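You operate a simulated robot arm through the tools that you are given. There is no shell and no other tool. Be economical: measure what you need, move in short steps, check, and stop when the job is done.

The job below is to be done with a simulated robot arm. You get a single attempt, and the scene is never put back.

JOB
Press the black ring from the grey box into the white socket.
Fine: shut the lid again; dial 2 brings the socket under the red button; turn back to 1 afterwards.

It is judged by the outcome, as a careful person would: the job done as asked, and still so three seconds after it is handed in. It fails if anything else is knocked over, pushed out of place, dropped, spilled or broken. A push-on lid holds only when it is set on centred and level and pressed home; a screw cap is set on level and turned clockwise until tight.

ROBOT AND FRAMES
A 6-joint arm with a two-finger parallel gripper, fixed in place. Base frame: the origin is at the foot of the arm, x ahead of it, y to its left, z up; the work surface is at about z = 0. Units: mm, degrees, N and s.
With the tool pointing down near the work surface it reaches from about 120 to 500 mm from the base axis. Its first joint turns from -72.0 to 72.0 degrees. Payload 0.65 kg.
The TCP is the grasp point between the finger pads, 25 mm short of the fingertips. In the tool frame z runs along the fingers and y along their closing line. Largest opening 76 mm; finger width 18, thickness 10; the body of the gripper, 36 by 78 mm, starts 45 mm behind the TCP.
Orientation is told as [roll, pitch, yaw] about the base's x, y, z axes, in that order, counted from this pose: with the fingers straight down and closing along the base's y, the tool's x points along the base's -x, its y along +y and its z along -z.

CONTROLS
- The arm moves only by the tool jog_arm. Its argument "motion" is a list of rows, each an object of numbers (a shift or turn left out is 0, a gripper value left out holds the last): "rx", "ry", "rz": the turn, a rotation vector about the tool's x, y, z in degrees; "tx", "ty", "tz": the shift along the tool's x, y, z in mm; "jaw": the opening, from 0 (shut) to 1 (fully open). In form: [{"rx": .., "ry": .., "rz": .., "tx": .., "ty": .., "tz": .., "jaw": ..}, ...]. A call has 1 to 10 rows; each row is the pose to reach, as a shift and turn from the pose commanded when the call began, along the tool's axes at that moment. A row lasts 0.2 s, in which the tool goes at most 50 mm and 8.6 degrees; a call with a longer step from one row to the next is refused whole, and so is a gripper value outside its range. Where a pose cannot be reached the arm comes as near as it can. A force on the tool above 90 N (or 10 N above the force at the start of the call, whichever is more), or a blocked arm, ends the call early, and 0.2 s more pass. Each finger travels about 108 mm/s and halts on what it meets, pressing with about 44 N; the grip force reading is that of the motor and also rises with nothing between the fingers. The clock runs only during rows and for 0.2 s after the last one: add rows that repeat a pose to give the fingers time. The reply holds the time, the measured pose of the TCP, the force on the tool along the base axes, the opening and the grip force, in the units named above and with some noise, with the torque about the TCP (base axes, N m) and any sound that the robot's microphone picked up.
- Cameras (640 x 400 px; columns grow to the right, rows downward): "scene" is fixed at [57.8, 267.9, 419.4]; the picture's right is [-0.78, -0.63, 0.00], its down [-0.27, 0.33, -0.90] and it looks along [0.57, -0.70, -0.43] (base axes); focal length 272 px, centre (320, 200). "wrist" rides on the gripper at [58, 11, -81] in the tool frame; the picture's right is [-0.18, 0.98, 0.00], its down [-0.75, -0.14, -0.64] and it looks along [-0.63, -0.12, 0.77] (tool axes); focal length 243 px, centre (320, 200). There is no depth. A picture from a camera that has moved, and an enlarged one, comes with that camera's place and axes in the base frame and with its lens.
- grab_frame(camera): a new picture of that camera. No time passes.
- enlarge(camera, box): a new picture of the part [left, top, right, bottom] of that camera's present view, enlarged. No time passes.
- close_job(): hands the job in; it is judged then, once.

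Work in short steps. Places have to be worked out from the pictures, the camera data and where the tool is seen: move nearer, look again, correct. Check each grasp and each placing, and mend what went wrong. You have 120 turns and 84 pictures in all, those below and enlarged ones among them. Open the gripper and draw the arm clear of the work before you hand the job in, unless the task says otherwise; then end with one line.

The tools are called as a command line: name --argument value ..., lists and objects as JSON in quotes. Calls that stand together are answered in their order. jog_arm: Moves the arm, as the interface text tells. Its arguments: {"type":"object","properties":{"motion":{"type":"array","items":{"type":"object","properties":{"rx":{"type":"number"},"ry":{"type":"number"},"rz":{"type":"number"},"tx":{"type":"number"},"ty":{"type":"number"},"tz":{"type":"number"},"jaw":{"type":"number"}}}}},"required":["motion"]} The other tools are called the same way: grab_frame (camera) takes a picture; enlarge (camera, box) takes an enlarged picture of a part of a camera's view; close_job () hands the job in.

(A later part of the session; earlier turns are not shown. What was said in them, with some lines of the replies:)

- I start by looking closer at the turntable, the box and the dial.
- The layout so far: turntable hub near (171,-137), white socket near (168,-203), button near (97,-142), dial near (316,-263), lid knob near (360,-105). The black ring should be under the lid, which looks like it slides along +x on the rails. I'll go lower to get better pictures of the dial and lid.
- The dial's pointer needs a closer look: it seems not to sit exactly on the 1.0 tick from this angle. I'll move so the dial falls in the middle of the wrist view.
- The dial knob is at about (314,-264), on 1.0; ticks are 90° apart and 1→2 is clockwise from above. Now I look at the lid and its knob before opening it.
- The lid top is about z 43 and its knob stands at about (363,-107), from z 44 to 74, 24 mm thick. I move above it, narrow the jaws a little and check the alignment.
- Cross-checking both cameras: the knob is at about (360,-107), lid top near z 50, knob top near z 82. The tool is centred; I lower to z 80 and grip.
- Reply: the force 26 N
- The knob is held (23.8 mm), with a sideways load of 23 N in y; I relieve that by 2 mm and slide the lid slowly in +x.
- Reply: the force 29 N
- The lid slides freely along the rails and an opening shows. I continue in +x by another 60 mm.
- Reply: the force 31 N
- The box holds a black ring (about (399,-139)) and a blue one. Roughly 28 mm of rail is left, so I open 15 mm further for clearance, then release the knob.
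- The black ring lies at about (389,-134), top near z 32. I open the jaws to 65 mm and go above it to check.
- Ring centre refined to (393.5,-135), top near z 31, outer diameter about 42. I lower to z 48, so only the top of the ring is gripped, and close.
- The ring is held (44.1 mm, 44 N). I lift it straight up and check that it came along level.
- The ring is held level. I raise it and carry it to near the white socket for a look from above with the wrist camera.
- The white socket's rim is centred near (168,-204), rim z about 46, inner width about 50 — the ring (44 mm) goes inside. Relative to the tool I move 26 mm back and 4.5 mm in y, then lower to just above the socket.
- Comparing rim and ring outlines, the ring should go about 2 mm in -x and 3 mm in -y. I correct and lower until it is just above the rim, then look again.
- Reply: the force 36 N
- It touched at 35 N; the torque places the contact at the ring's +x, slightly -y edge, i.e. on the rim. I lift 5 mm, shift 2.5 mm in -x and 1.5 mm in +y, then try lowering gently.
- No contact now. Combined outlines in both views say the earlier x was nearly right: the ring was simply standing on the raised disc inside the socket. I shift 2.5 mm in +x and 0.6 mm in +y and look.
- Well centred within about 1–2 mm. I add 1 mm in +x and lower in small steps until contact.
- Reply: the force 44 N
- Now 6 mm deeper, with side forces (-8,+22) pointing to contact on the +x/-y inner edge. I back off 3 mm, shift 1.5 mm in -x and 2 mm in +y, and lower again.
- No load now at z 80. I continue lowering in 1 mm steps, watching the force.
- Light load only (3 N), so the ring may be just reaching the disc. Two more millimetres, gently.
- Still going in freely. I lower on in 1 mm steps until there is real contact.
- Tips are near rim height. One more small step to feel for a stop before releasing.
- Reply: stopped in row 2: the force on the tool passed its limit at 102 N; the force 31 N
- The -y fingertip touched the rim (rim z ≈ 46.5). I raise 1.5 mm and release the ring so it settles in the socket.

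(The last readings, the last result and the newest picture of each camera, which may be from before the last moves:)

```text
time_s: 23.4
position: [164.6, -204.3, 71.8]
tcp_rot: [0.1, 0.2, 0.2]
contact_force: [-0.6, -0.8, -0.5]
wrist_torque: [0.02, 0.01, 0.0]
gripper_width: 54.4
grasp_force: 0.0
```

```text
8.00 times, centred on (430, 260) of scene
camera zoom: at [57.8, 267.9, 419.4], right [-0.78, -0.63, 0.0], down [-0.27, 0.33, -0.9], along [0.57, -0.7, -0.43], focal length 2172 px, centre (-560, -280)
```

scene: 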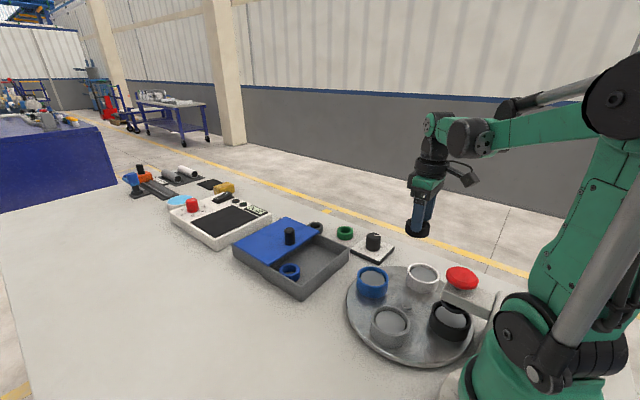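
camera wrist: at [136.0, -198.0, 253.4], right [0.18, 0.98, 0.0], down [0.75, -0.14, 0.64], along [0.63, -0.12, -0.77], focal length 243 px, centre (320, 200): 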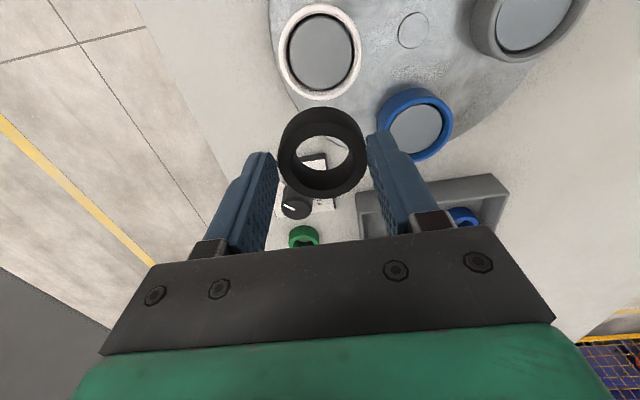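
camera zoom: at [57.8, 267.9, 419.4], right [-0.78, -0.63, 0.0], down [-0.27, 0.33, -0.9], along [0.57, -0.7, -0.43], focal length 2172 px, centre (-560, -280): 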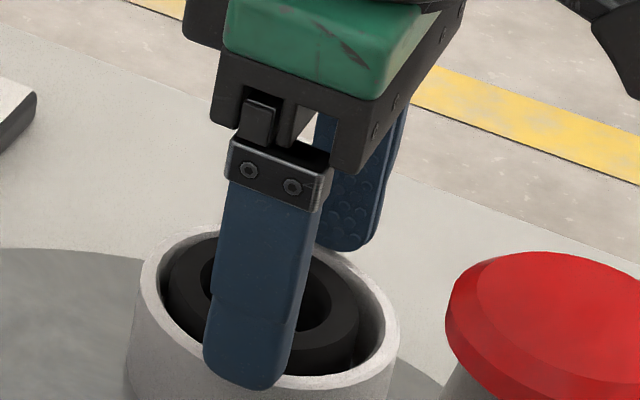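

The ring is released and stands in the socket. I withdraw straight up and inspect.

jog_arm --motion '[{"tz": -10}, {"tz": -40}, {"tz": -80}, {"tz": -100, "tx": -30}, {"tz": -100, "tx": -60}]'

enlarge --camera "scene" --box '[390, 235, 470, 285]'

enlarge --camera "wrist" --box '[200, 0, 440, 150]'

```text
time_s: 24.6
position: [225.6, -204.3, 173.5]
tcp_rot: [0.1, 0.1, 0.1]
contact_force: [0.3, -0.2, 0.1]
wrist_torque: [0.03, 0.0, 0.0]
gripper_width: 54.8
grasp_force: 0.0
```

```text
8.00 times, centred on (430, 260) of scene
camera zoom: at [57.8, 267.9, 419.4], right [-0.78, -0.63, 0.0], down [-0.27, 0.33, -0.9], along [0.57, -0.7, -0.43], focal length 2172 px, centre (-560, -280)
```

zoom: 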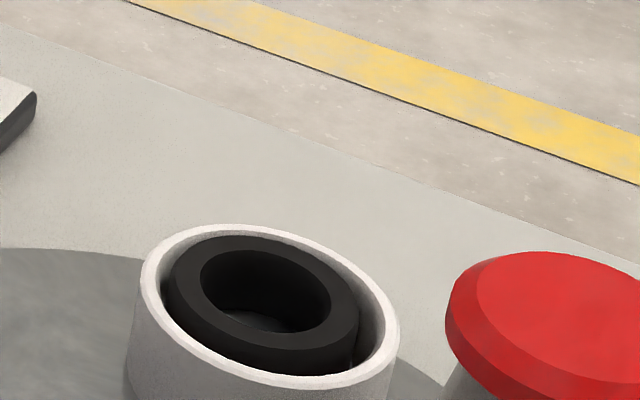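

```text
2.67 times, centred on (320, 75) of wrist
camera zoom: at [168.7, -192.8, 253.8], right [0.18, 0.98, 0.0], down [0.75, -0.14, 0.64], along [0.63, -0.12, -0.77], focal length 647 px, centre (320, 533)
```

zoom: 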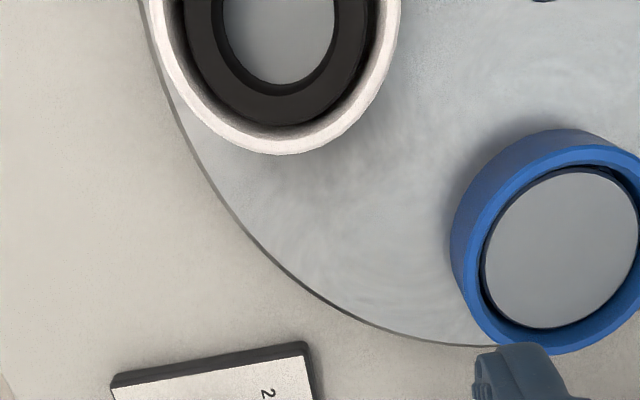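

The ring sits squarely in the white socket. Next the dial: I go above it at (315,-263) with the gripper pre-turned by -45° so that a +90° clockwise turn is possible.

jog_arm --motion '[{"tx": -20, "ty": -10, "rz": -8}, {"tx": -40, "ty": -20, "rz": -16}, {"tx": -60, "ty": -35, "rz": -24, "tz": 15}, {"tx": -80, "ty": -50, "rz": -32, "tz": 35}, {"tx": -90, "ty": -59, "rz": -40, "tz": 55}, {"tx": -90, "ty": -59, "rz": -45, "tz": 70, "jaw": 0.75}]'

grab_frame --camera "wrist"

enlarge --camera "scene" --box '[316, 190, 444, 270]'

```text
time_s: 26.0
position: [317.8, -264.0, 102.1]
tcp_rot: [0.1, 0.0, 45.2]
contact_force: [-0.4, -0.1, -0.2]
wrist_torque: [0.0, -0.01, 0.0]
gripper_width: 57.0
grasp_force: 0.1
```

```text
36 pictures are left
camera wrist: at [268.5, -296.0, 182.8], right [-0.57, 0.82, 0.0], down [0.63, 0.43, 0.64], along [0.53, 0.37, -0.77], focal length 243 px, centre (320, 200)
```

wrist: 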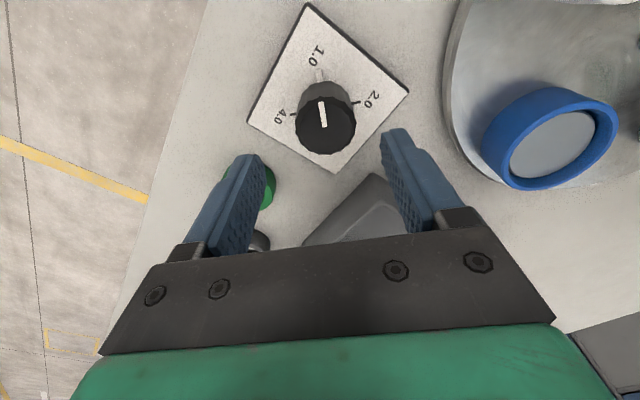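

```text
5.00 times, centred on (380, 230) of scene
camera zoom: at [57.8, 267.9, 419.4], right [-0.78, -0.63, 0.0], down [-0.27, 0.33, -0.9], along [0.57, -0.7, -0.43], focal length 1358 px, centre (20, 50)
```

zoom: 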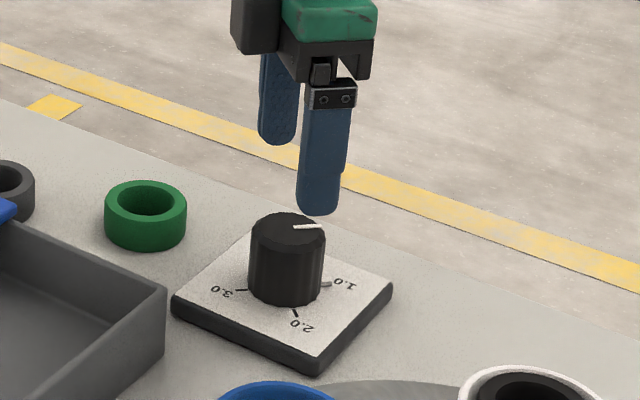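

Pointer is on 1.0 (four positions, 90° apart). The knob centre is at about (314,-259), top z 48; I shift 5 mm along the tool's y, lower to z 47 and close on it.

jog_arm --motion '[{"ty": 5, "tz": 15}, {"ty": 5, "tz": 40}, {"ty": 5, "tz": 55}, {"ty": 5, "tz": 55, "jaw": 0.35}, {"ty": 5, "tz": 55, "jaw": 0.35}, {"ty": 5, "tz": 55, "jaw": 0.35}]'

enlarge --camera "scene" --box '[316, 190, 444, 270]'

```text
time_s: 27.4
position: [312.1, -260.2, 46.6]
tcp_rot: [0.0, -0.1, 45.1]
contact_force: [11.8, -12.3, 2.6]
wrist_torque: [-0.1, -0.39, -0.04]
gripper_width: 40.2
grasp_force: 9.0
```

```text
5.00 times, centred on (380, 230) of scene
camera zoom: at [57.8, 267.9, 419.4], right [-0.78, -0.63, 0.0], down [-0.27, 0.33, -0.9], along [0.57, -0.7, -0.43], focal length 1358 px, centre (20, 50)
```

zoom: 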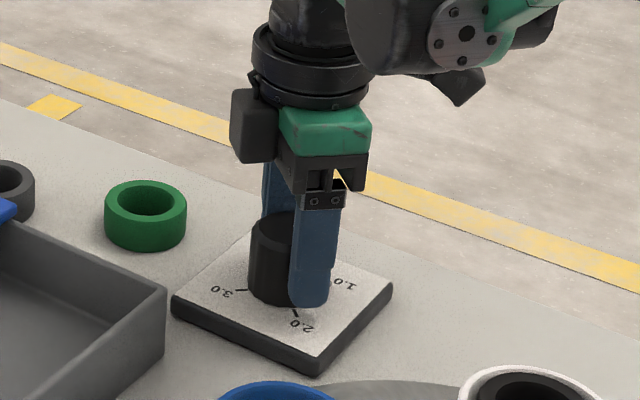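

One finger touched first: the knob lies about 2 mm toward the tool's -y. I shift and let the jaws finish closing.

jog_arm --motion '[{"ty": -1.5, "jaw": 0.3}, {"ty": -2, "jaw": 0.3}, {"ty": -2, "jaw": 0.3}]'

```text
time_s: 28.2
position: [313.7, -262.9, 46.4]
tcp_rot: [-0.1, 0.0, 44.9]
contact_force: [12.6, -13.3, 6.3]
wrist_torque: [-0.22, -0.3, -0.08]
gripper_width: 37.3
grasp_force: 8.8
```

Same reading with width down to 37.3; the knob is still toward -y of the tool. I shift another 2 mm.

jog_arm --motion '[{"ty": -1, "jaw": 0.3}, {"ty": -2, "jaw": 0.3}, {"ty": -2, "jaw": 0.3}, {"ty": -2, "jaw": 0.3}]'

grab_frame --camera "wrist"

```text
time_s: 29.2
position: [313.1, -261.3, 47.2]
tcp_rot: [0.4, 0.0, 45.1]
contact_force: [-25.0, 5.0, 0.9]
wrist_torque: [0.06, -0.71, 0.07]
gripper_width: 35.7
grasp_force: 44.8
```

```text
33 pictures are left
camera wrist: at [265.3, -295.0, 128.0], right [-0.56, 0.82, 0.01], down [0.64, 0.43, 0.64], along [0.53, 0.37, -0.77], focal length 243 px, centre (320, 200)
```

wrist: 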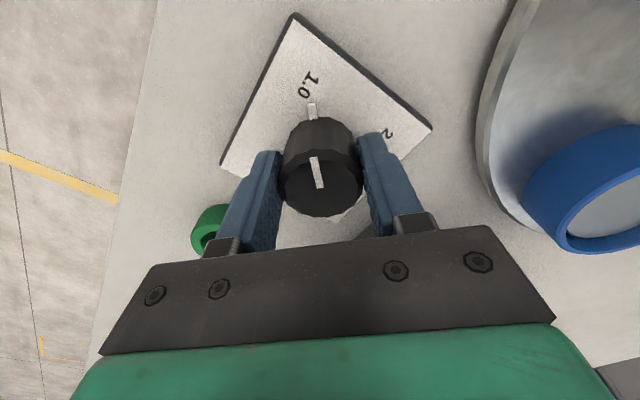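

Knob gripped firmly (35.7 mm, 45 N). I relieve 1 mm and turn clockwise, first 40°.

jog_arm --motion '[{"ty": 0.8}, {"ty": 0.8, "rz": 8}, {"ty": 0.8, "rz": 16}, {"ty": 0.8, "rz": 24}, {"ty": 0.8, "rz": 32}, {"ty": 0.8, "rz": 40}]'

grab_frame --camera "scene"

```text
time_s: 30.6
position: [313.3, -261.0, 47.7]
tcp_rot: [0.4, 0.2, 5.1]
contact_force: [-12.2, 32.4, -9.3]
wrist_torque: [-0.67, 0.78, 0.07]
gripper_width: 35.9
grasp_force: 44.9
```

```text
32 pictures are left
```

scene: 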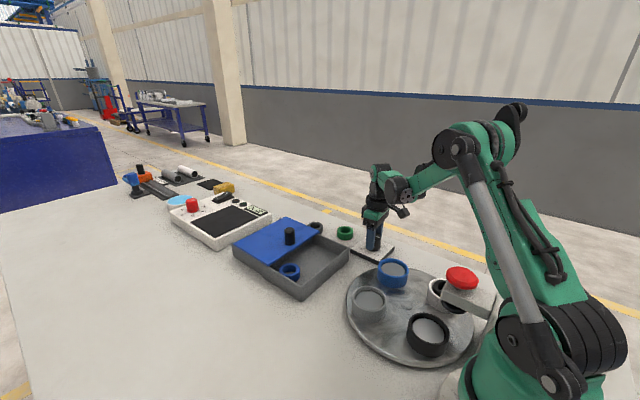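

The turntable follows the dial and the white socket moves toward the button. I turn on the remaining 50°, relieving the side load by 1 mm in +y.

jog_arm --motion '[{"ty": 1, "rz": 8}, {"ty": 1, "rz": 16}, {"ty": 1, "rz": 24}, {"ty": 1, "rz": 32}, {"ty": 1, "rz": 40}, {"ty": 1, "rz": 46}, {"ty": 1, "rz": 50}, {"ty": 1, "rz": 50}]'

grab_frame --camera "wrist"

enlarge --camera "scene" --box '[330, 220, 530, 370]'

```text
time_s: 32.4
position: [314.8, -260.7, 47.2]
tcp_rot: [0.2, -0.1, -44.8]
contact_force: [36.7, 19.8, -15.8]
wrist_torque: [-0.97, -0.29, -0.06]
gripper_width: 35.2
grasp_force: 44.9
```

```text
31 pictures are left
camera wrist: at [281.7, -211.0, 128.3], right [0.82, 0.57, 0.01], down [0.43, -0.63, 0.64], along [0.37, -0.53, -0.77], focal length 243 px, centre (320, 200)
```

wrist: 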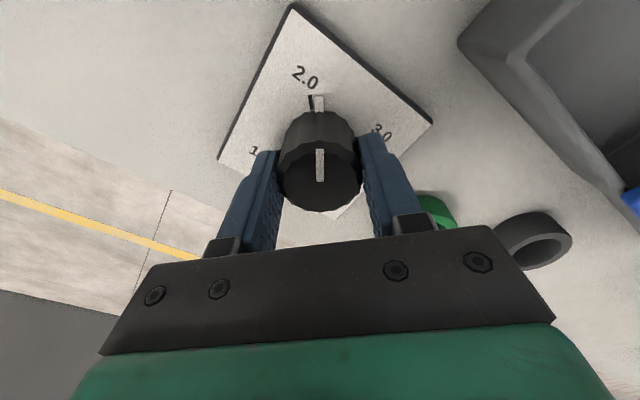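

```text
2.67 times, centred on (430, 295) of scene
camera zoom: at [57.9, 267.9, 419.4], right [-0.78, -0.63, 0.0], down [-0.27, 0.33, -0.9], along [0.57, -0.7, -0.43], focal length 724 px, centre (27, -53)
```

zoom: 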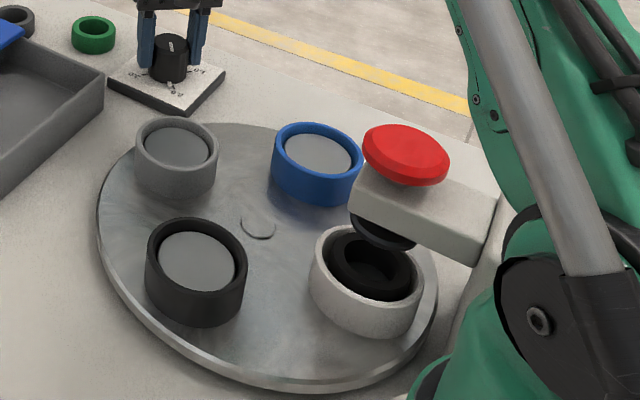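

The white socket with the ring is under the ram. I zoom in on the pointer to verify it is exactly on 2.0.

enlarge --camera "wrist" --box '[260, 60, 380, 135]'

enlarge --camera "scene" --box '[410, 240, 490, 320]'

```text
5.33 times, centred on (320, 98) of wrist
camera zoom: at [281.7, -211.0, 128.3], right [0.82, 0.57, 0.01], down [0.43, -0.63, 0.64], along [0.37, -0.53, -0.77], focal length 1294 px, centre (320, 747)
```

zoom: 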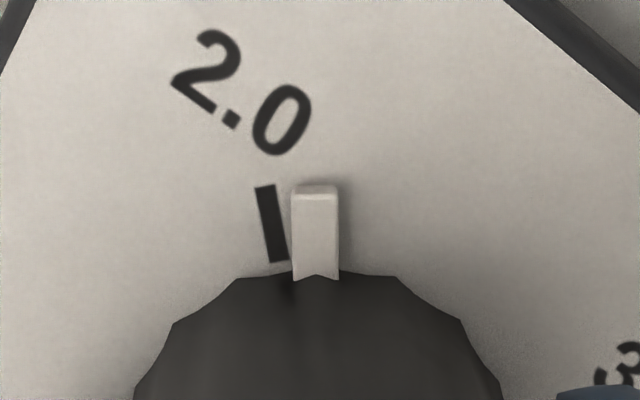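

```text
5.00 times, centred on (450, 280) of scene
camera zoom: at [57.9, 267.9, 419.4], right [-0.78, -0.63, 0.0], down [-0.27, 0.33, -0.9], along [0.57, -0.7, -0.43], focal length 1358 px, centre (-330, -200)
```

zoom: 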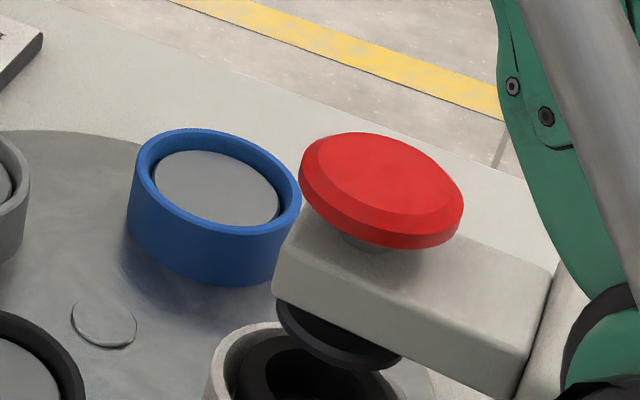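

The pointer has overshot the 2.0 tick by roughly 10°. I turn back 10° and check again, relieving side load a bit.

jog_arm --motion '[{"ty": 0.5, "rz": -5}, {"ty": 0.5, "rz": -10}, {"ty": 0.5, "rz": -10}]'

enlarge --camera "wrist" --box '[260, 60, 380, 135]'

```text
time_s: 33.2
position: [315.1, -260.2, 47.0]
tcp_rot: [0.2, 0.1, -34.8]
contact_force: [38.6, 13.2, 1.2]
wrist_torque: [-0.01, 0.39, 0.01]
gripper_width: 35.1
grasp_force: 44.8
```

```text
5.33 times, centred on (320, 98) of wrist
camera zoom: at [274.0, -217.6, 128.4], right [0.71, 0.7, 0.01], down [0.54, -0.55, 0.64], along [0.45, -0.45, -0.77], focal length 1294 px, centre (320, 747)
```

zoom: 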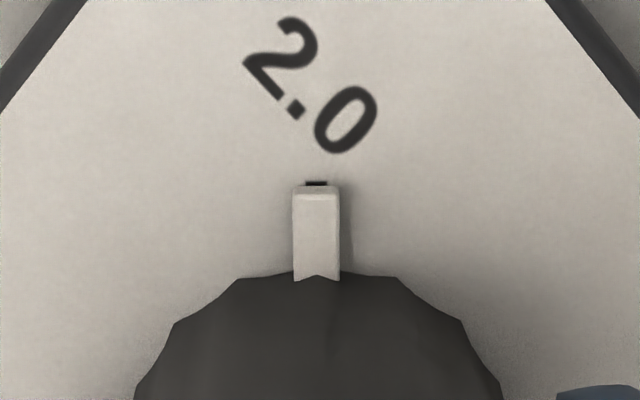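

The pointer now covers the 2.0 tick exactly. I release the knob, rise and check the turntable.

jog_arm --motion '[{"jaw": 0.75}, {"jaw": 0.75}, {"tz": -25}, {"tz": -60}, {"tz": -105}, {"tz": -130}]'

enlarge --camera "scene" --box '[330, 220, 530, 370]'

enlarge --camera "scene" --box '[340, 215, 420, 265]'

```text
time_s: 34.6
position: [314.7, -261.9, 178.0]
tcp_rot: [0.1, 0.1, -34.9]
contact_force: [-0.1, 0.1, -0.3]
wrist_torque: [-0.02, 0.05, -0.02]
gripper_width: 56.9
grasp_force: 0.0
```

```text
2.67 times, centred on (430, 295) of scene
camera zoom: at [57.8, 267.9, 419.4], right [-0.78, -0.63, 0.0], down [-0.27, 0.33, -0.9], along [0.57, -0.7, -0.43], focal length 724 px, centre (27, -53)
```

zoom: 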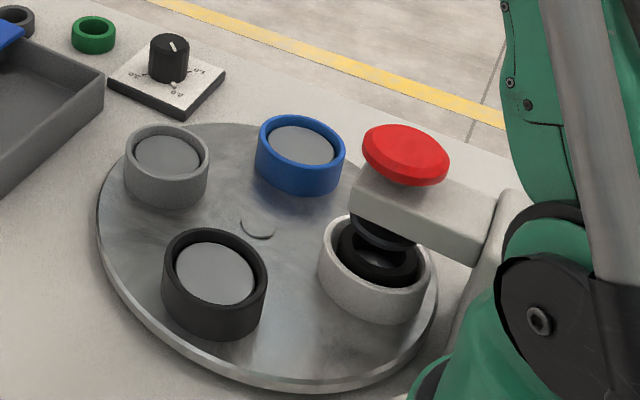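

```text
8.00 times, centred on (380, 240) of scene
camera zoom: at [57.8, 267.9, 419.4], right [-0.78, -0.63, 0.0], down [-0.27, 0.33, -0.9], along [0.57, -0.7, -0.43], focal length 2172 px, centre (-160, -120)
```

zoom: 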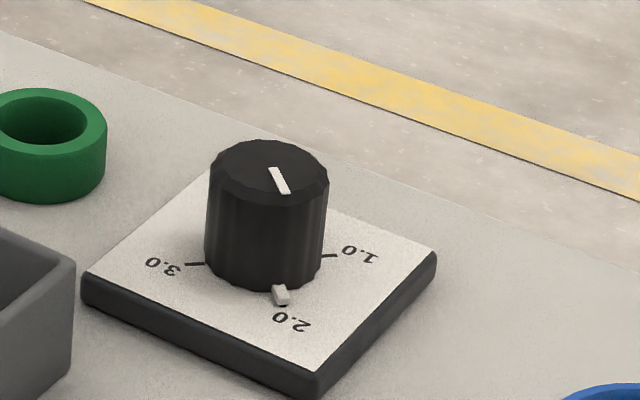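

The white socket sits exactly at the press station. I raise, turn the tool back to 0° yaw and shut the jaws, then approach the button.

jog_arm --motion '[{"rz": -8, "tz": -10, "jaw": 0}, {"rz": -16, "tz": -25}, {"rz": -24, "tz": -40}, {"rz": -32, "tz": -50}, {"rz": -35, "tz": -50}]'

jog_arm --motion '[{"tx": 35, "ty": 25}, {"tx": 75, "ty": 50}, {"tx": 115, "ty": 75}, {"tx": 150, "ty": 100}, {"tx": 180, "ty": 122}]'

grab_frame --camera "wrist"

grab_frame --camera "scene"

```text
time_s: 35.8
position: [313.3, -262.1, 227.3]
tcp_rot: [0.1, 0.1, 0.2]
contact_force: [-0.1, 0.6, -0.8]
wrist_torque: [0.0, 0.01, 0.0]
gripper_width: 0.0
grasp_force: 23.6
```

```text
time_s: 37.0
position: [132.9, -140.5, 227.6]
tcp_rot: [0.1, 0.2, 0.1]
contact_force: [-0.3, 0.3, -0.1]
wrist_torque: [0.0, 0.01, 0.04]
gripper_width: 0.2
grasp_force: 23.4
```

```text
24 pictures are left
camera wrist: at [75.9, -128.4, 308.9], right [0.18, 0.98, 0.0], down [0.75, -0.14, 0.64], along [0.63, -0.12, -0.77], focal length 243 px, centre (320, 200)
```

wrist: 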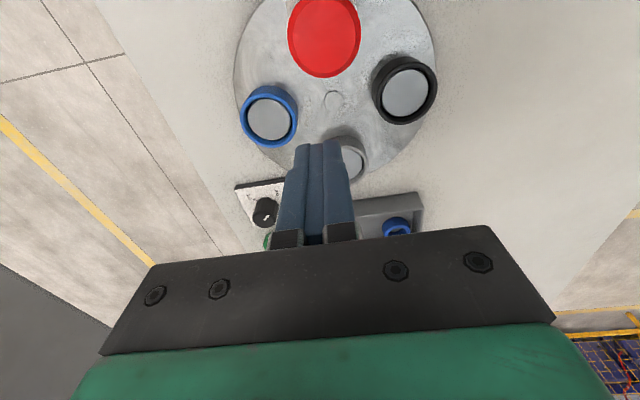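

```text
23 pictures are left
```

scene: 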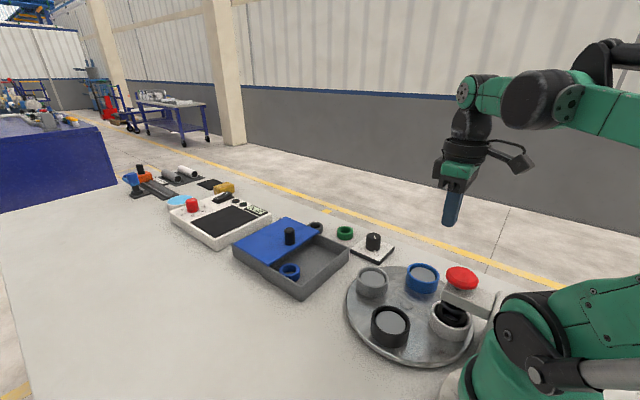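

The button is at about (95.5,-129.5), top near z 130. I move over it with shut fingers, tips just above.

jog_arm --motion '[{"tx": 20, "ty": 5}, {"tx": 38, "ty": 10}, {"tx": 38, "ty": 10, "tz": 30}, {"tx": 38, "ty": 10, "tz": 62}]'

enlarge --camera "scene" --box '[390, 200, 550, 300]'

```text
time_s: 38.0
position: [95.8, -131.4, 164.3]
tcp_rot: [0.2, 0.0, 0.1]
contact_force: [-0.1, -0.2, -0.2]
wrist_torque: [0.01, -0.01, 0.03]
gripper_width: 0.0
grasp_force: 23.5
```

```text
4.00 times, centred on (470, 250) of scene
camera zoom: at [57.8, 267.9, 419.4], right [-0.78, -0.63, 0.0], down [-0.27, 0.33, -0.9], along [0.57, -0.7, -0.43], focal length 1086 px, centre (-280, 0)
```

zoom: 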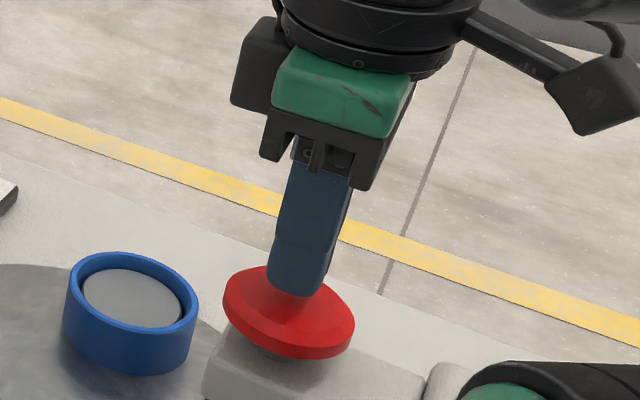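

The tips are right above the button's centre. I press down in steps, watching the force.

jog_arm --motion '[{"tz": 3}, {"tz": 6}, {"tz": 9}, {"tz": 12}, {"tz": 15}]'

enlarge --camera "scene" --box '[390, 220, 550, 320]'

```text
time_s: 39.2
position: [96.6, -128.0, 150.5]
tcp_rot: [0.1, 0.1, 0.1]
contact_force: [-1.1, 0.2, 1.6]
wrist_torque: [0.01, 0.03, 0.01]
gripper_width: 0.0
grasp_force: 23.3
```

```text
4.00 times, centred on (470, 270) of scene
camera zoom: at [57.8, 267.9, 419.4], right [-0.78, -0.63, 0.0], down [-0.27, 0.33, -0.9], along [0.57, -0.7, -0.43], focal length 1086 px, centre (-280, -80)
```

zoom: 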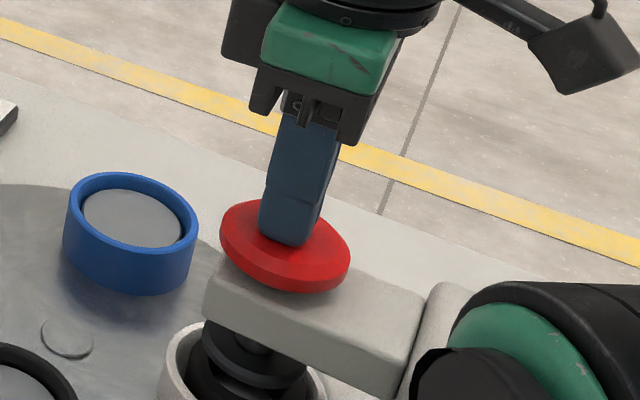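

The button and ram are moving down with little force. I keep pressing.

jog_arm --motion '[{"tz": 3}, {"tz": 6}, {"tz": 9}, {"tz": 12}, {"tz": 12}]'

enlarge --camera "scene" --box '[390, 220, 550, 320]'

```text
time_s: 40.4
position: [95.8, -130.3, 139.1]
tcp_rot: [0.1, 0.0, 0.1]
contact_force: [-4.8, 2.6, 18.0]
wrist_torque: [0.03, 0.07, 0.01]
gripper_width: 0.2
grasp_force: 23.6
heard: click
```

```text
4.00 times, centred on (470, 270) of scene
camera zoom: at [57.8, 267.9, 419.4], right [-0.78, -0.63, 0.0], down [-0.27, 0.33, -0.9], along [0.57, -0.7, -0.43], focal length 1086 px, centre (-280, -80)
```

zoom: 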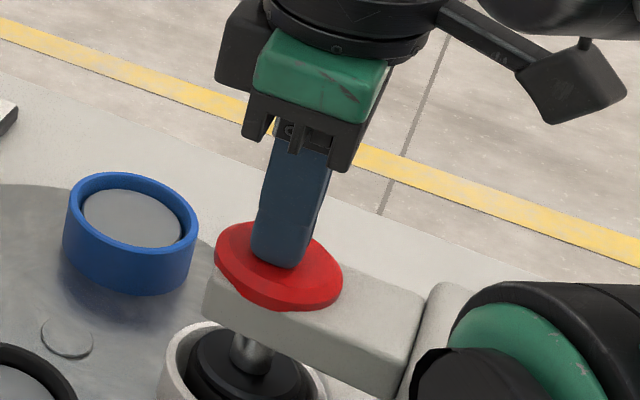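

A click was heard at 18 N. I press 2 mm more to make sure it is home, then lift off.

jog_arm --motion '[{"tz": 1}, {"tz": 2}]'

jog_arm --motion '[{"tz": -15}, {"tz": -50}, {"tz": -90}, {"tz": -90, "tx": -40}, {"tz": -90, "tx": -80, "ty": -20}]'

enlarge --camera "scene" --box '[330, 220, 530, 370]'

```text
time_s: 41.1
position: [95.8, -128.8, 137.7]
tcp_rot: [0.3, 0.1, 0.1]
contact_force: [-1.8, 3.6, 25.5]
wrist_torque: [0.06, -0.02, -0.02]
gripper_width: 0.1
grasp_force: 24.1
stopped in row 2: the force on the tool passed its limit at 95 N (the readings are from after the stop); the commanded pose is now the measured one
```

```text
time_s: 42.3
position: [176.5, -150.3, 228.9]
tcp_rot: [0.2, 0.1, 0.1]
contact_force: [0.0, 0.1, 0.3]
wrist_torque: [0.01, -0.02, 0.02]
gripper_width: 0.2
grasp_force: 23.9
```

```text
2.67 times, centred on (430, 295) of scene
camera zoom: at [57.8, 267.9, 419.4], right [-0.78, -0.63, 0.0], down [-0.27, 0.33, -0.9], along [0.57, -0.7, -0.43], focal length 724 px, centre (27, -53)
```

zoom: 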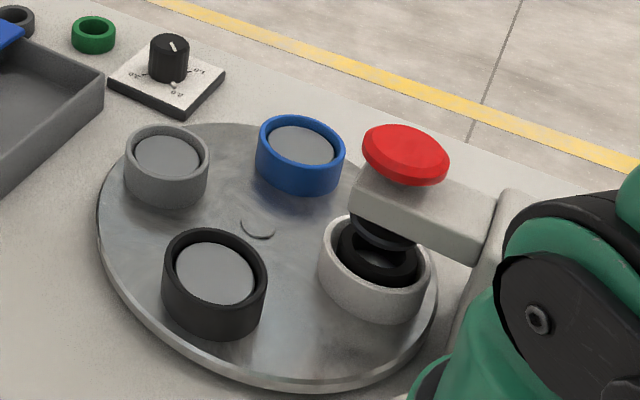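

The button sprang back and the ram is clear. Now back to the dial: over (314.5,-260.5) with yaw -35°, jaws open to 57 mm.

jog_arm --motion '[{"tx": -35, "ty": -25, "rz": 7, "jaw": 0.75}, {"tx": -70, "ty": -55, "rz": 14}, {"tx": -105, "ty": -85, "rz": 21}, {"tx": -130, "ty": -105, "rz": 28}, {"tx": -138, "ty": -110, "rz": 35, "tz": 20}, {"tx": -138, "ty": -110, "rz": 35, "tz": 65}, {"tx": -138, "ty": -110, "rz": 35, "tz": 110}, {"tx": -138, "ty": -110, "rz": 35, "tz": 128}]'

grab_frame --camera "wrist"

```text
time_s: 44.1
position: [314.9, -261.1, 98.8]
tcp_rot: [0.0, 0.3, -35.0]
contact_force: [0.9, 0.3, 0.1]
wrist_torque: [0.0, 0.0, 0.03]
gripper_width: 57.0
grasp_force: 0.1
```

```text
18 pictures are left
camera wrist: at [273.7, -217.3, 179.1], right [0.71, 0.7, 0.0], down [0.54, -0.55, 0.64], along [0.45, -0.46, -0.77], focal length 243 px, centre (320, 200)
```

wrist: 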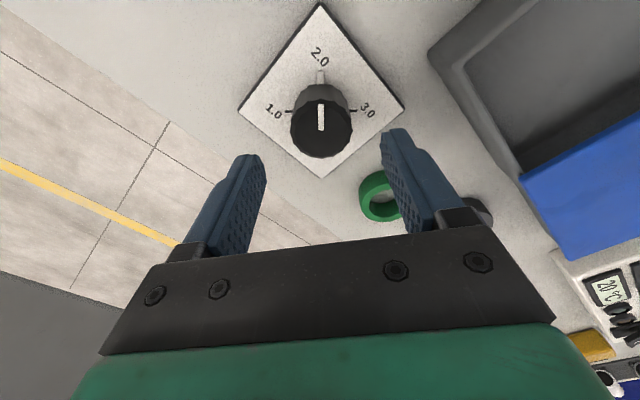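

Same pose as at release and the pointer still on 2.0. I lower to z 47 and grip.

jog_arm --motion '[{"tz": 25}, {"tz": 51.5}, {"tz": 51.5, "jaw": 0.3}, {"tz": 51.5, "jaw": 0.3}, {"tz": 51.5, "jaw": 0.3}, {"tz": 51.5, "jaw": 0.3}]'

```text
time_s: 45.5
position: [313.9, -258.9, 46.6]
tcp_rot: [0.0, 0.4, -34.9]
contact_force: [1.8, -3.3, -1.7]
wrist_torque: [0.03, 0.33, 0.03]
gripper_width: 35.0
grasp_force: 45.0
```

Gripped with hardly any side load. I turn counter-clockwise 80° back.

jog_arm --motion '[{"rz": -8}, {"rz": -16}, {"rz": -24}, {"rz": -32}, {"rz": -40}, {"rz": -48}, {"rz": -56}, {"rz": -64}, {"rz": -72}, {"rz": -80}]'

enlarge --camera "wrist" --box '[260, 60, 380, 135]'

```text
time_s: 47.7
position: [313.8, -259.5, 47.9]
tcp_rot: [0.0, 0.3, 45.3]
contact_force: [6.6, -43.4, -18.9]
wrist_torque: [-0.2, 0.33, -0.02]
gripper_width: 35.1
grasp_force: 44.5
```

```text
5.33 times, centred on (320, 98) of wrist
camera zoom: at [266.4, -293.2, 128.7], right [-0.57, 0.82, 0.0], down [0.63, 0.44, 0.64], along [0.53, 0.36, -0.77], focal length 1294 px, centre (320, 747)
```

zoom: 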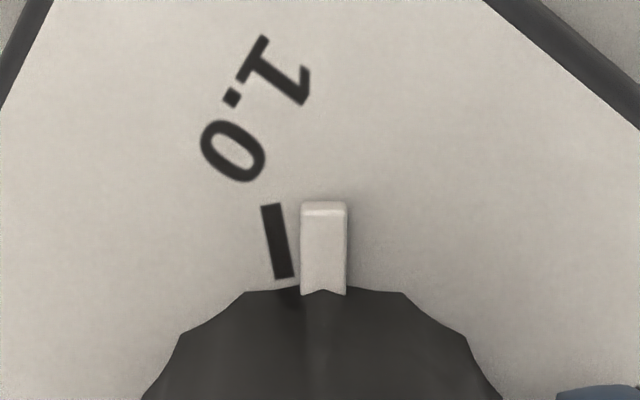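

The 1.0 tick is still about 10° away, same side as before; I turn another -10°.

jog_arm --motion '[{"rz": -5}, {"rz": -10}, {"rz": -10}]'

enlarge --camera "wrist" --box '[260, 60, 380, 135]'

```text
time_s: 48.5
position: [314.4, -260.5, 47.8]
tcp_rot: [-0.1, 0.1, 55.2]
contact_force: [10.0, -44.4, -5.9]
wrist_torque: [-0.27, 0.22, 0.03]
gripper_width: 35.2
grasp_force: 45.4
```

```text
5.33 times, centred on (320, 98) of wrist
camera zoom: at [273.1, -300.9, 128.8], right [-0.7, 0.71, 0.0], down [0.55, 0.54, 0.64], along [0.46, 0.45, -0.77], focal length 1294 px, centre (320, 747)
```

zoom: 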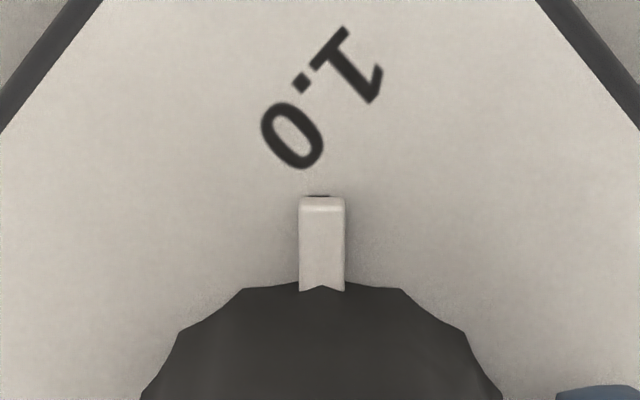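

The dial is exactly on 1.0. I release, rise, and check the ring in the white socket.

jog_arm --motion '[{"jaw": 0.75}, {"jaw": 0.75}, {"tz": -25}, {"tz": -60}, {"tz": -100}]'

enlarge --camera "scene" --box '[340, 215, 500, 315]'

```text
time_s: 49.7
position: [314.4, -258.6, 147.6]
tcp_rot: [0.3, -0.1, 55.1]
contact_force: [0.6, -0.3, 0.0]
wrist_torque: [-0.02, -0.02, 0.01]
gripper_width: 57.5
grasp_force: 0.1
```

```text
4.00 times, centred on (420, 265) of scene
camera zoom: at [57.8, 267.9, 419.4], right [-0.78, -0.63, 0.0], down [-0.27, 0.33, -0.9], along [0.57, -0.7, -0.43], focal length 1086 px, centre (-80, -60)
```

zoom: 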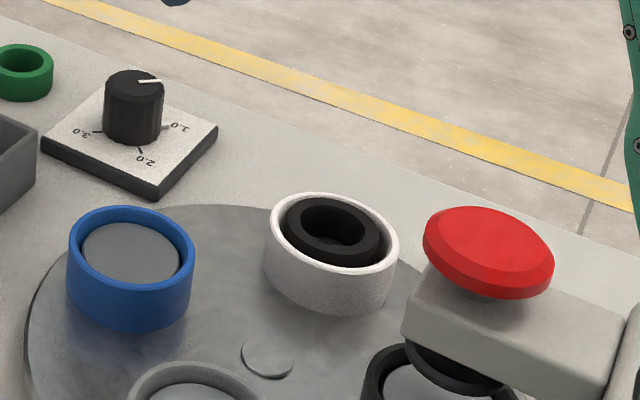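

I compare the ring's height with the picture before pressing, using the same crop.

enlarge --camera "scene" --box '[390, 235, 470, 285]'

```text
8.00 times, centred on (430, 260) of scene
camera zoom: at [57.8, 267.9, 419.4], right [-0.78, -0.63, 0.0], down [-0.27, 0.33, -0.9], along [0.57, -0.7, -0.43], focal length 2172 px, centre (-560, -280)
```

zoom: 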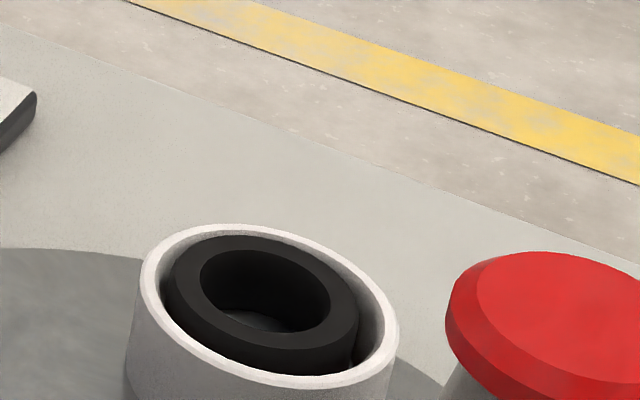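

It looks near the same depth, with the click heard at the end of the press. I take one look from above with the wrist camera at 0° yaw to judge depth and levelness.

jog_arm --motion '[{"rz": 8, "tz": -8}, {"rz": 16, "tz": -16}, {"rz": 24, "tz": -24}, {"rz": 32, "tz": -24}, {"rz": 40, "tz": -24}, {"rz": 48, "tz": -24}, {"rz": 55, "tz": -24}]'

jog_arm --motion '[{"tx": 30, "ty": 15}, {"tx": 65, "ty": 30}, {"tx": 100, "ty": 45}, {"tx": 121, "ty": 50}]'

enlarge --camera "wrist" --box '[240, 0, 400, 100]'

```text
time_s: 51.3
position: [314.4, -258.7, 171.3]
tcp_rot: [0.2, 0.2, -0.1]
contact_force: [-0.2, 0.2, -0.3]
wrist_torque: [0.04, -0.02, 0.0]
gripper_width: 57.3
grasp_force: 0.1
```

```text
time_s: 52.3
position: [193.1, -210.7, 171.1]
tcp_rot: [0.3, 0.2, 0.1]
contact_force: [0.0, 0.0, 0.1]
wrist_torque: [-0.01, -0.01, -0.02]
gripper_width: 57.2
grasp_force: 0.1
```

```text
4.00 times, centred on (320, 50) of wrist
camera zoom: at [134.3, -198.8, 252.5], right [0.18, 0.98, 0.0], down [0.76, -0.14, 0.64], along [0.63, -0.11, -0.77], focal length 970 px, centre (320, 800)
```

zoom: 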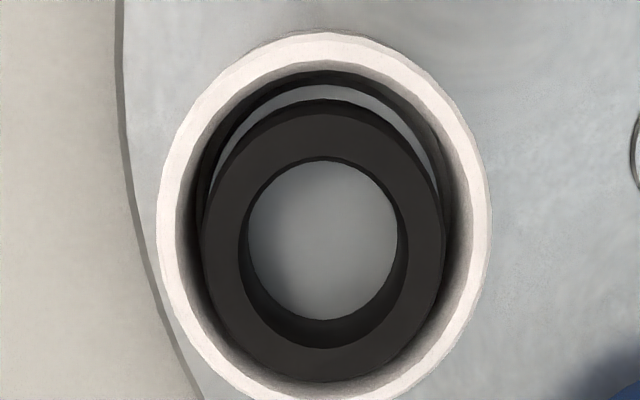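

The ring sits on the socket floor, level and within about 2 mm of centre, after the click. Now the lid: I go back above its knob at (457,-105) with jaws at 45 mm.

jog_arm --motion '[{"tx": -35, "ty": 14, "jaw": 0.65}, {"tx": -70, "ty": 28}, {"tx": -105, "ty": 42}, {"tx": -140, "ty": 56}, {"tx": -175, "ty": 70}, {"tx": -210, "ty": 84}, {"tx": -240, "ty": 96}, {"tx": -264, "ty": 105.5}, {"tx": -264, "ty": 105.5, "tz": 35}]'

grab_frame --camera "wrist"

enlarge --camera "scene" --box '[220, 170, 380, 270]'

```text
time_s: 54.3
position: [455.7, -106.4, 137.6]
tcp_rot: [0.2, 0.1, 0.2]
contact_force: [0.0, 0.6, -0.4]
wrist_torque: [0.05, -0.03, -0.01]
gripper_width: 49.1
grasp_force: 0.1
```

```text
12 pictures are left
camera wrist: at [398.6, -94.0, 219.3], right [0.18, 0.98, 0.0], down [0.76, -0.14, 0.64], along [0.63, -0.12, -0.77], focal length 243 px, centre (320, 200)
```

wrist: 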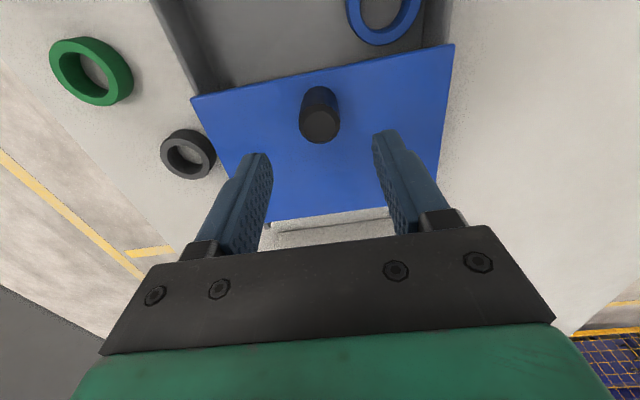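

```text
4.00 times, centred on (300, 220) of scene
camera zoom: at [57.8, 267.9, 419.4], right [-0.78, -0.63, 0.0], down [-0.27, 0.33, -0.9], along [0.57, -0.7, -0.43], focal length 1086 px, centre (400, 120)
```

zoom: 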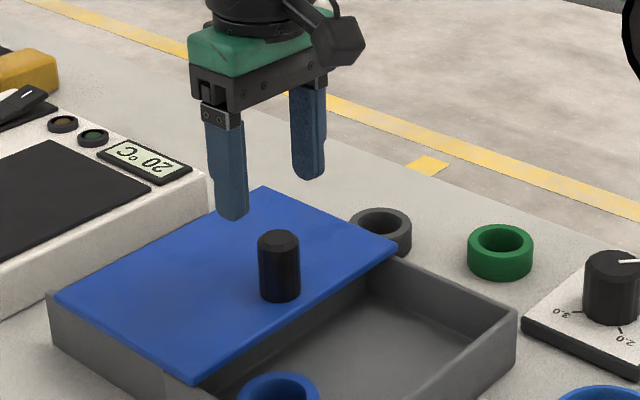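

The lid is untouched and the knob lies under the gripper. I lower to z 80.5 and close on the knob.

jog_arm --motion '[{"tx": -1, "ty": 1, "tz": 30}, {"tx": -1, "ty": 1, "tz": 56}, {"tx": -1, "ty": 1, "tz": 56, "jaw": 0.2}, {"tx": -1, "ty": 1, "tz": 56, "jaw": 0.2}, {"tx": -1, "ty": 1, "tz": 56, "jaw": 0.2}]'

```text
time_s: 55.5
position: [456.2, -105.3, 81.1]
tcp_rot: [0.1, 0.2, 0.0]
contact_force: [-0.2, -12.7, 0.0]
wrist_torque: [-0.78, -0.08, -0.01]
gripper_width: 23.8
grasp_force: 40.1
```

Knob held. I slide the lid back in -x, about 85 mm first.

jog_arm --motion '[{"tx": 8}, {"tx": 18}, {"tx": 28}, {"tx": 38}, {"tx": 48}, {"tx": 58}, {"tx": 68}, {"tx": 78}, {"tx": 86}]'

enlarge --camera "scene" --box '[220, 190, 380, 290]'

```text
time_s: 57.5
position: [372.4, -105.8, 80.6]
tcp_rot: [-0.3, 0.2, -0.1]
contact_force: [0.5, -40.6, 11.5]
wrist_torque: [0.19, -0.78, 0.13]
gripper_width: 23.6
grasp_force: 39.8
```

```text
4.00 times, centred on (300, 240) of scene
camera zoom: at [57.8, 267.9, 419.4], right [-0.78, -0.63, 0.0], down [-0.27, 0.33, -0.9], along [0.57, -0.7, -0.43], focal length 1086 px, centre (400, 40)
```

zoom: 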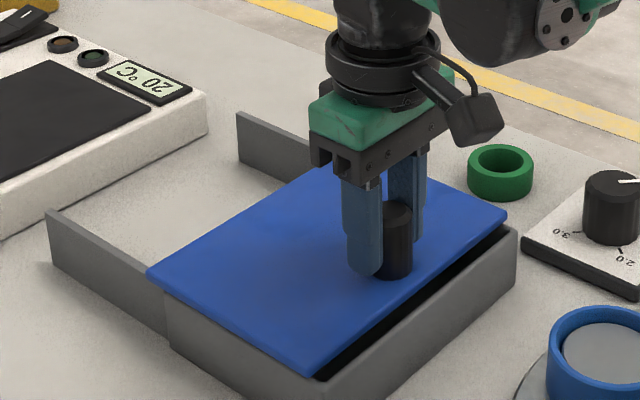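

About 10 mm remains. I ease the side load by 1 mm and close in small steps until it stops.

jog_arm --motion '[{"ty": -1, "tx": 3}, {"ty": -1, "tx": 6}, {"ty": -1, "tx": 8}, {"ty": -1, "tx": 9.5}, {"ty": -1, "tx": 11}, {"ty": -1, "tx": 12}]'

enlarge --camera "scene" --box '[220, 200, 380, 300]'

```text
time_s: 58.9
position: [361.0, -105.8, 79.7]
tcp_rot: [-0.2, 0.0, 0.0]
contact_force: [23.8, -40.3, 10.4]
wrist_torque: [0.26, 0.43, 0.27]
gripper_width: 24.0
grasp_force: 39.5
```

```text
4.00 times, centred on (300, 250) of scene
camera zoom: at [57.8, 267.9, 419.4], right [-0.78, -0.63, 0.0], down [-0.27, 0.33, -0.9], along [0.57, -0.7, -0.43], focal length 1086 px, centre (400, 0)
```

zoom: 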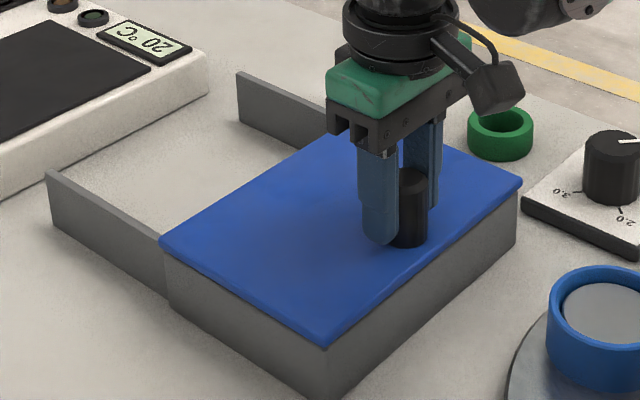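

The lid is back exactly where it started and against its stop (24 N). I release and draw clear.

jog_arm --motion '[{"tx": -0.5}, {"tx": -0.5, "jaw": 0.7}, {"tx": -0.5, "jaw": 0.7}, {"tx": -0.5, "tz": -25}, {"tx": -0.5, "tz": -65}, {"tx": -0.5, "tz": -110}, {"tx": 20, "tz": -150}]'

grab_frame --camera "scene"

enlarge --camera "scene" --box '[220, 200, 380, 300]'

enlarge --camera "scene" --box '[330, 220, 530, 370]'

```text
time_s: 60.5
position: [339.7, -103.2, 229.8]
tcp_rot: [0.2, 0.3, 0.0]
contact_force: [0.1, 0.2, 0.0]
wrist_torque: [-0.01, -0.01, 0.02]
gripper_width: 53.1
grasp_force: 0.0
```

```text
8 pictures are left
```

scene: 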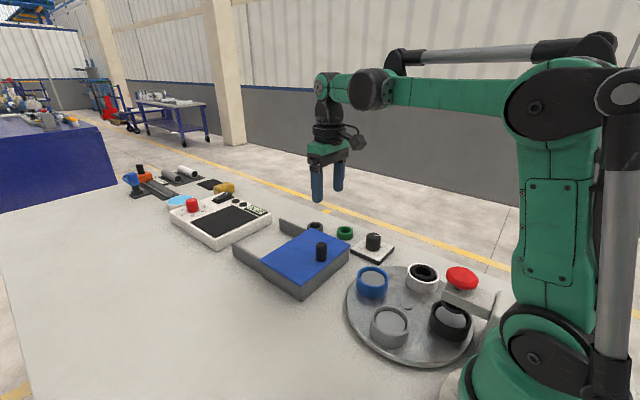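

```text
4.00 times, centred on (300, 250) of scene
camera zoom: at [57.8, 267.9, 419.4], right [-0.78, -0.63, 0.0], down [-0.27, 0.33, -0.9], along [0.57, -0.7, -0.43], focal length 1086 px, centre (400, 0)
```

zoom: 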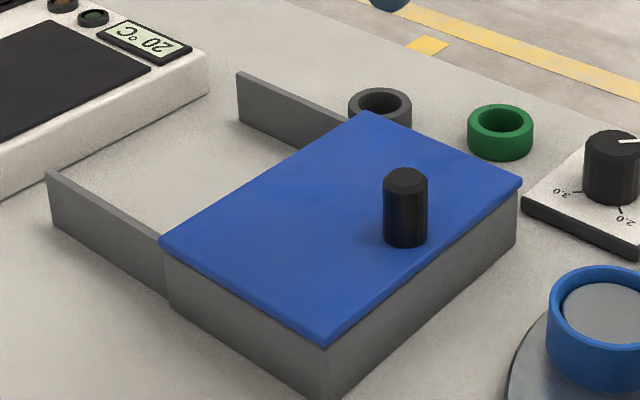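

```text
2.67 times, centred on (430, 295) of scene
camera zoom: at [57.8, 267.9, 419.4], right [-0.78, -0.63, 0.0], down [-0.27, 0.33, -0.9], along [0.57, -0.7, -0.43], focal length 724 px, centre (27, -53)
```

zoom: 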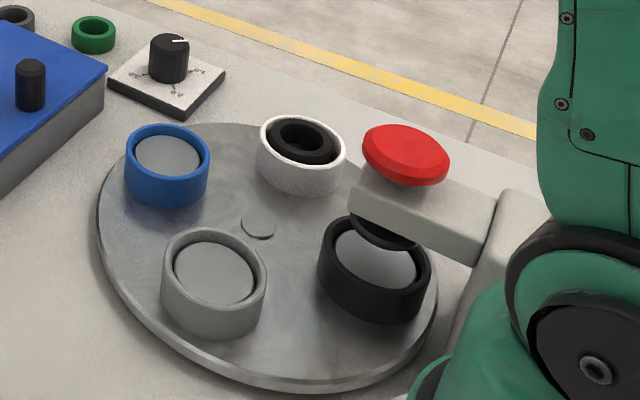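

The lid is shut, the dial is on 1 with the turntable back where it began, the black ring is in the white socket, and nothing else has moved. I hand the job in.

close_job

```text
The job is handed in.
```

The black ring is pressed into the white socket (one click as the button went down, but no clear change in the ring's height in the pictures), the lid is shut, and the dial is back on 1.
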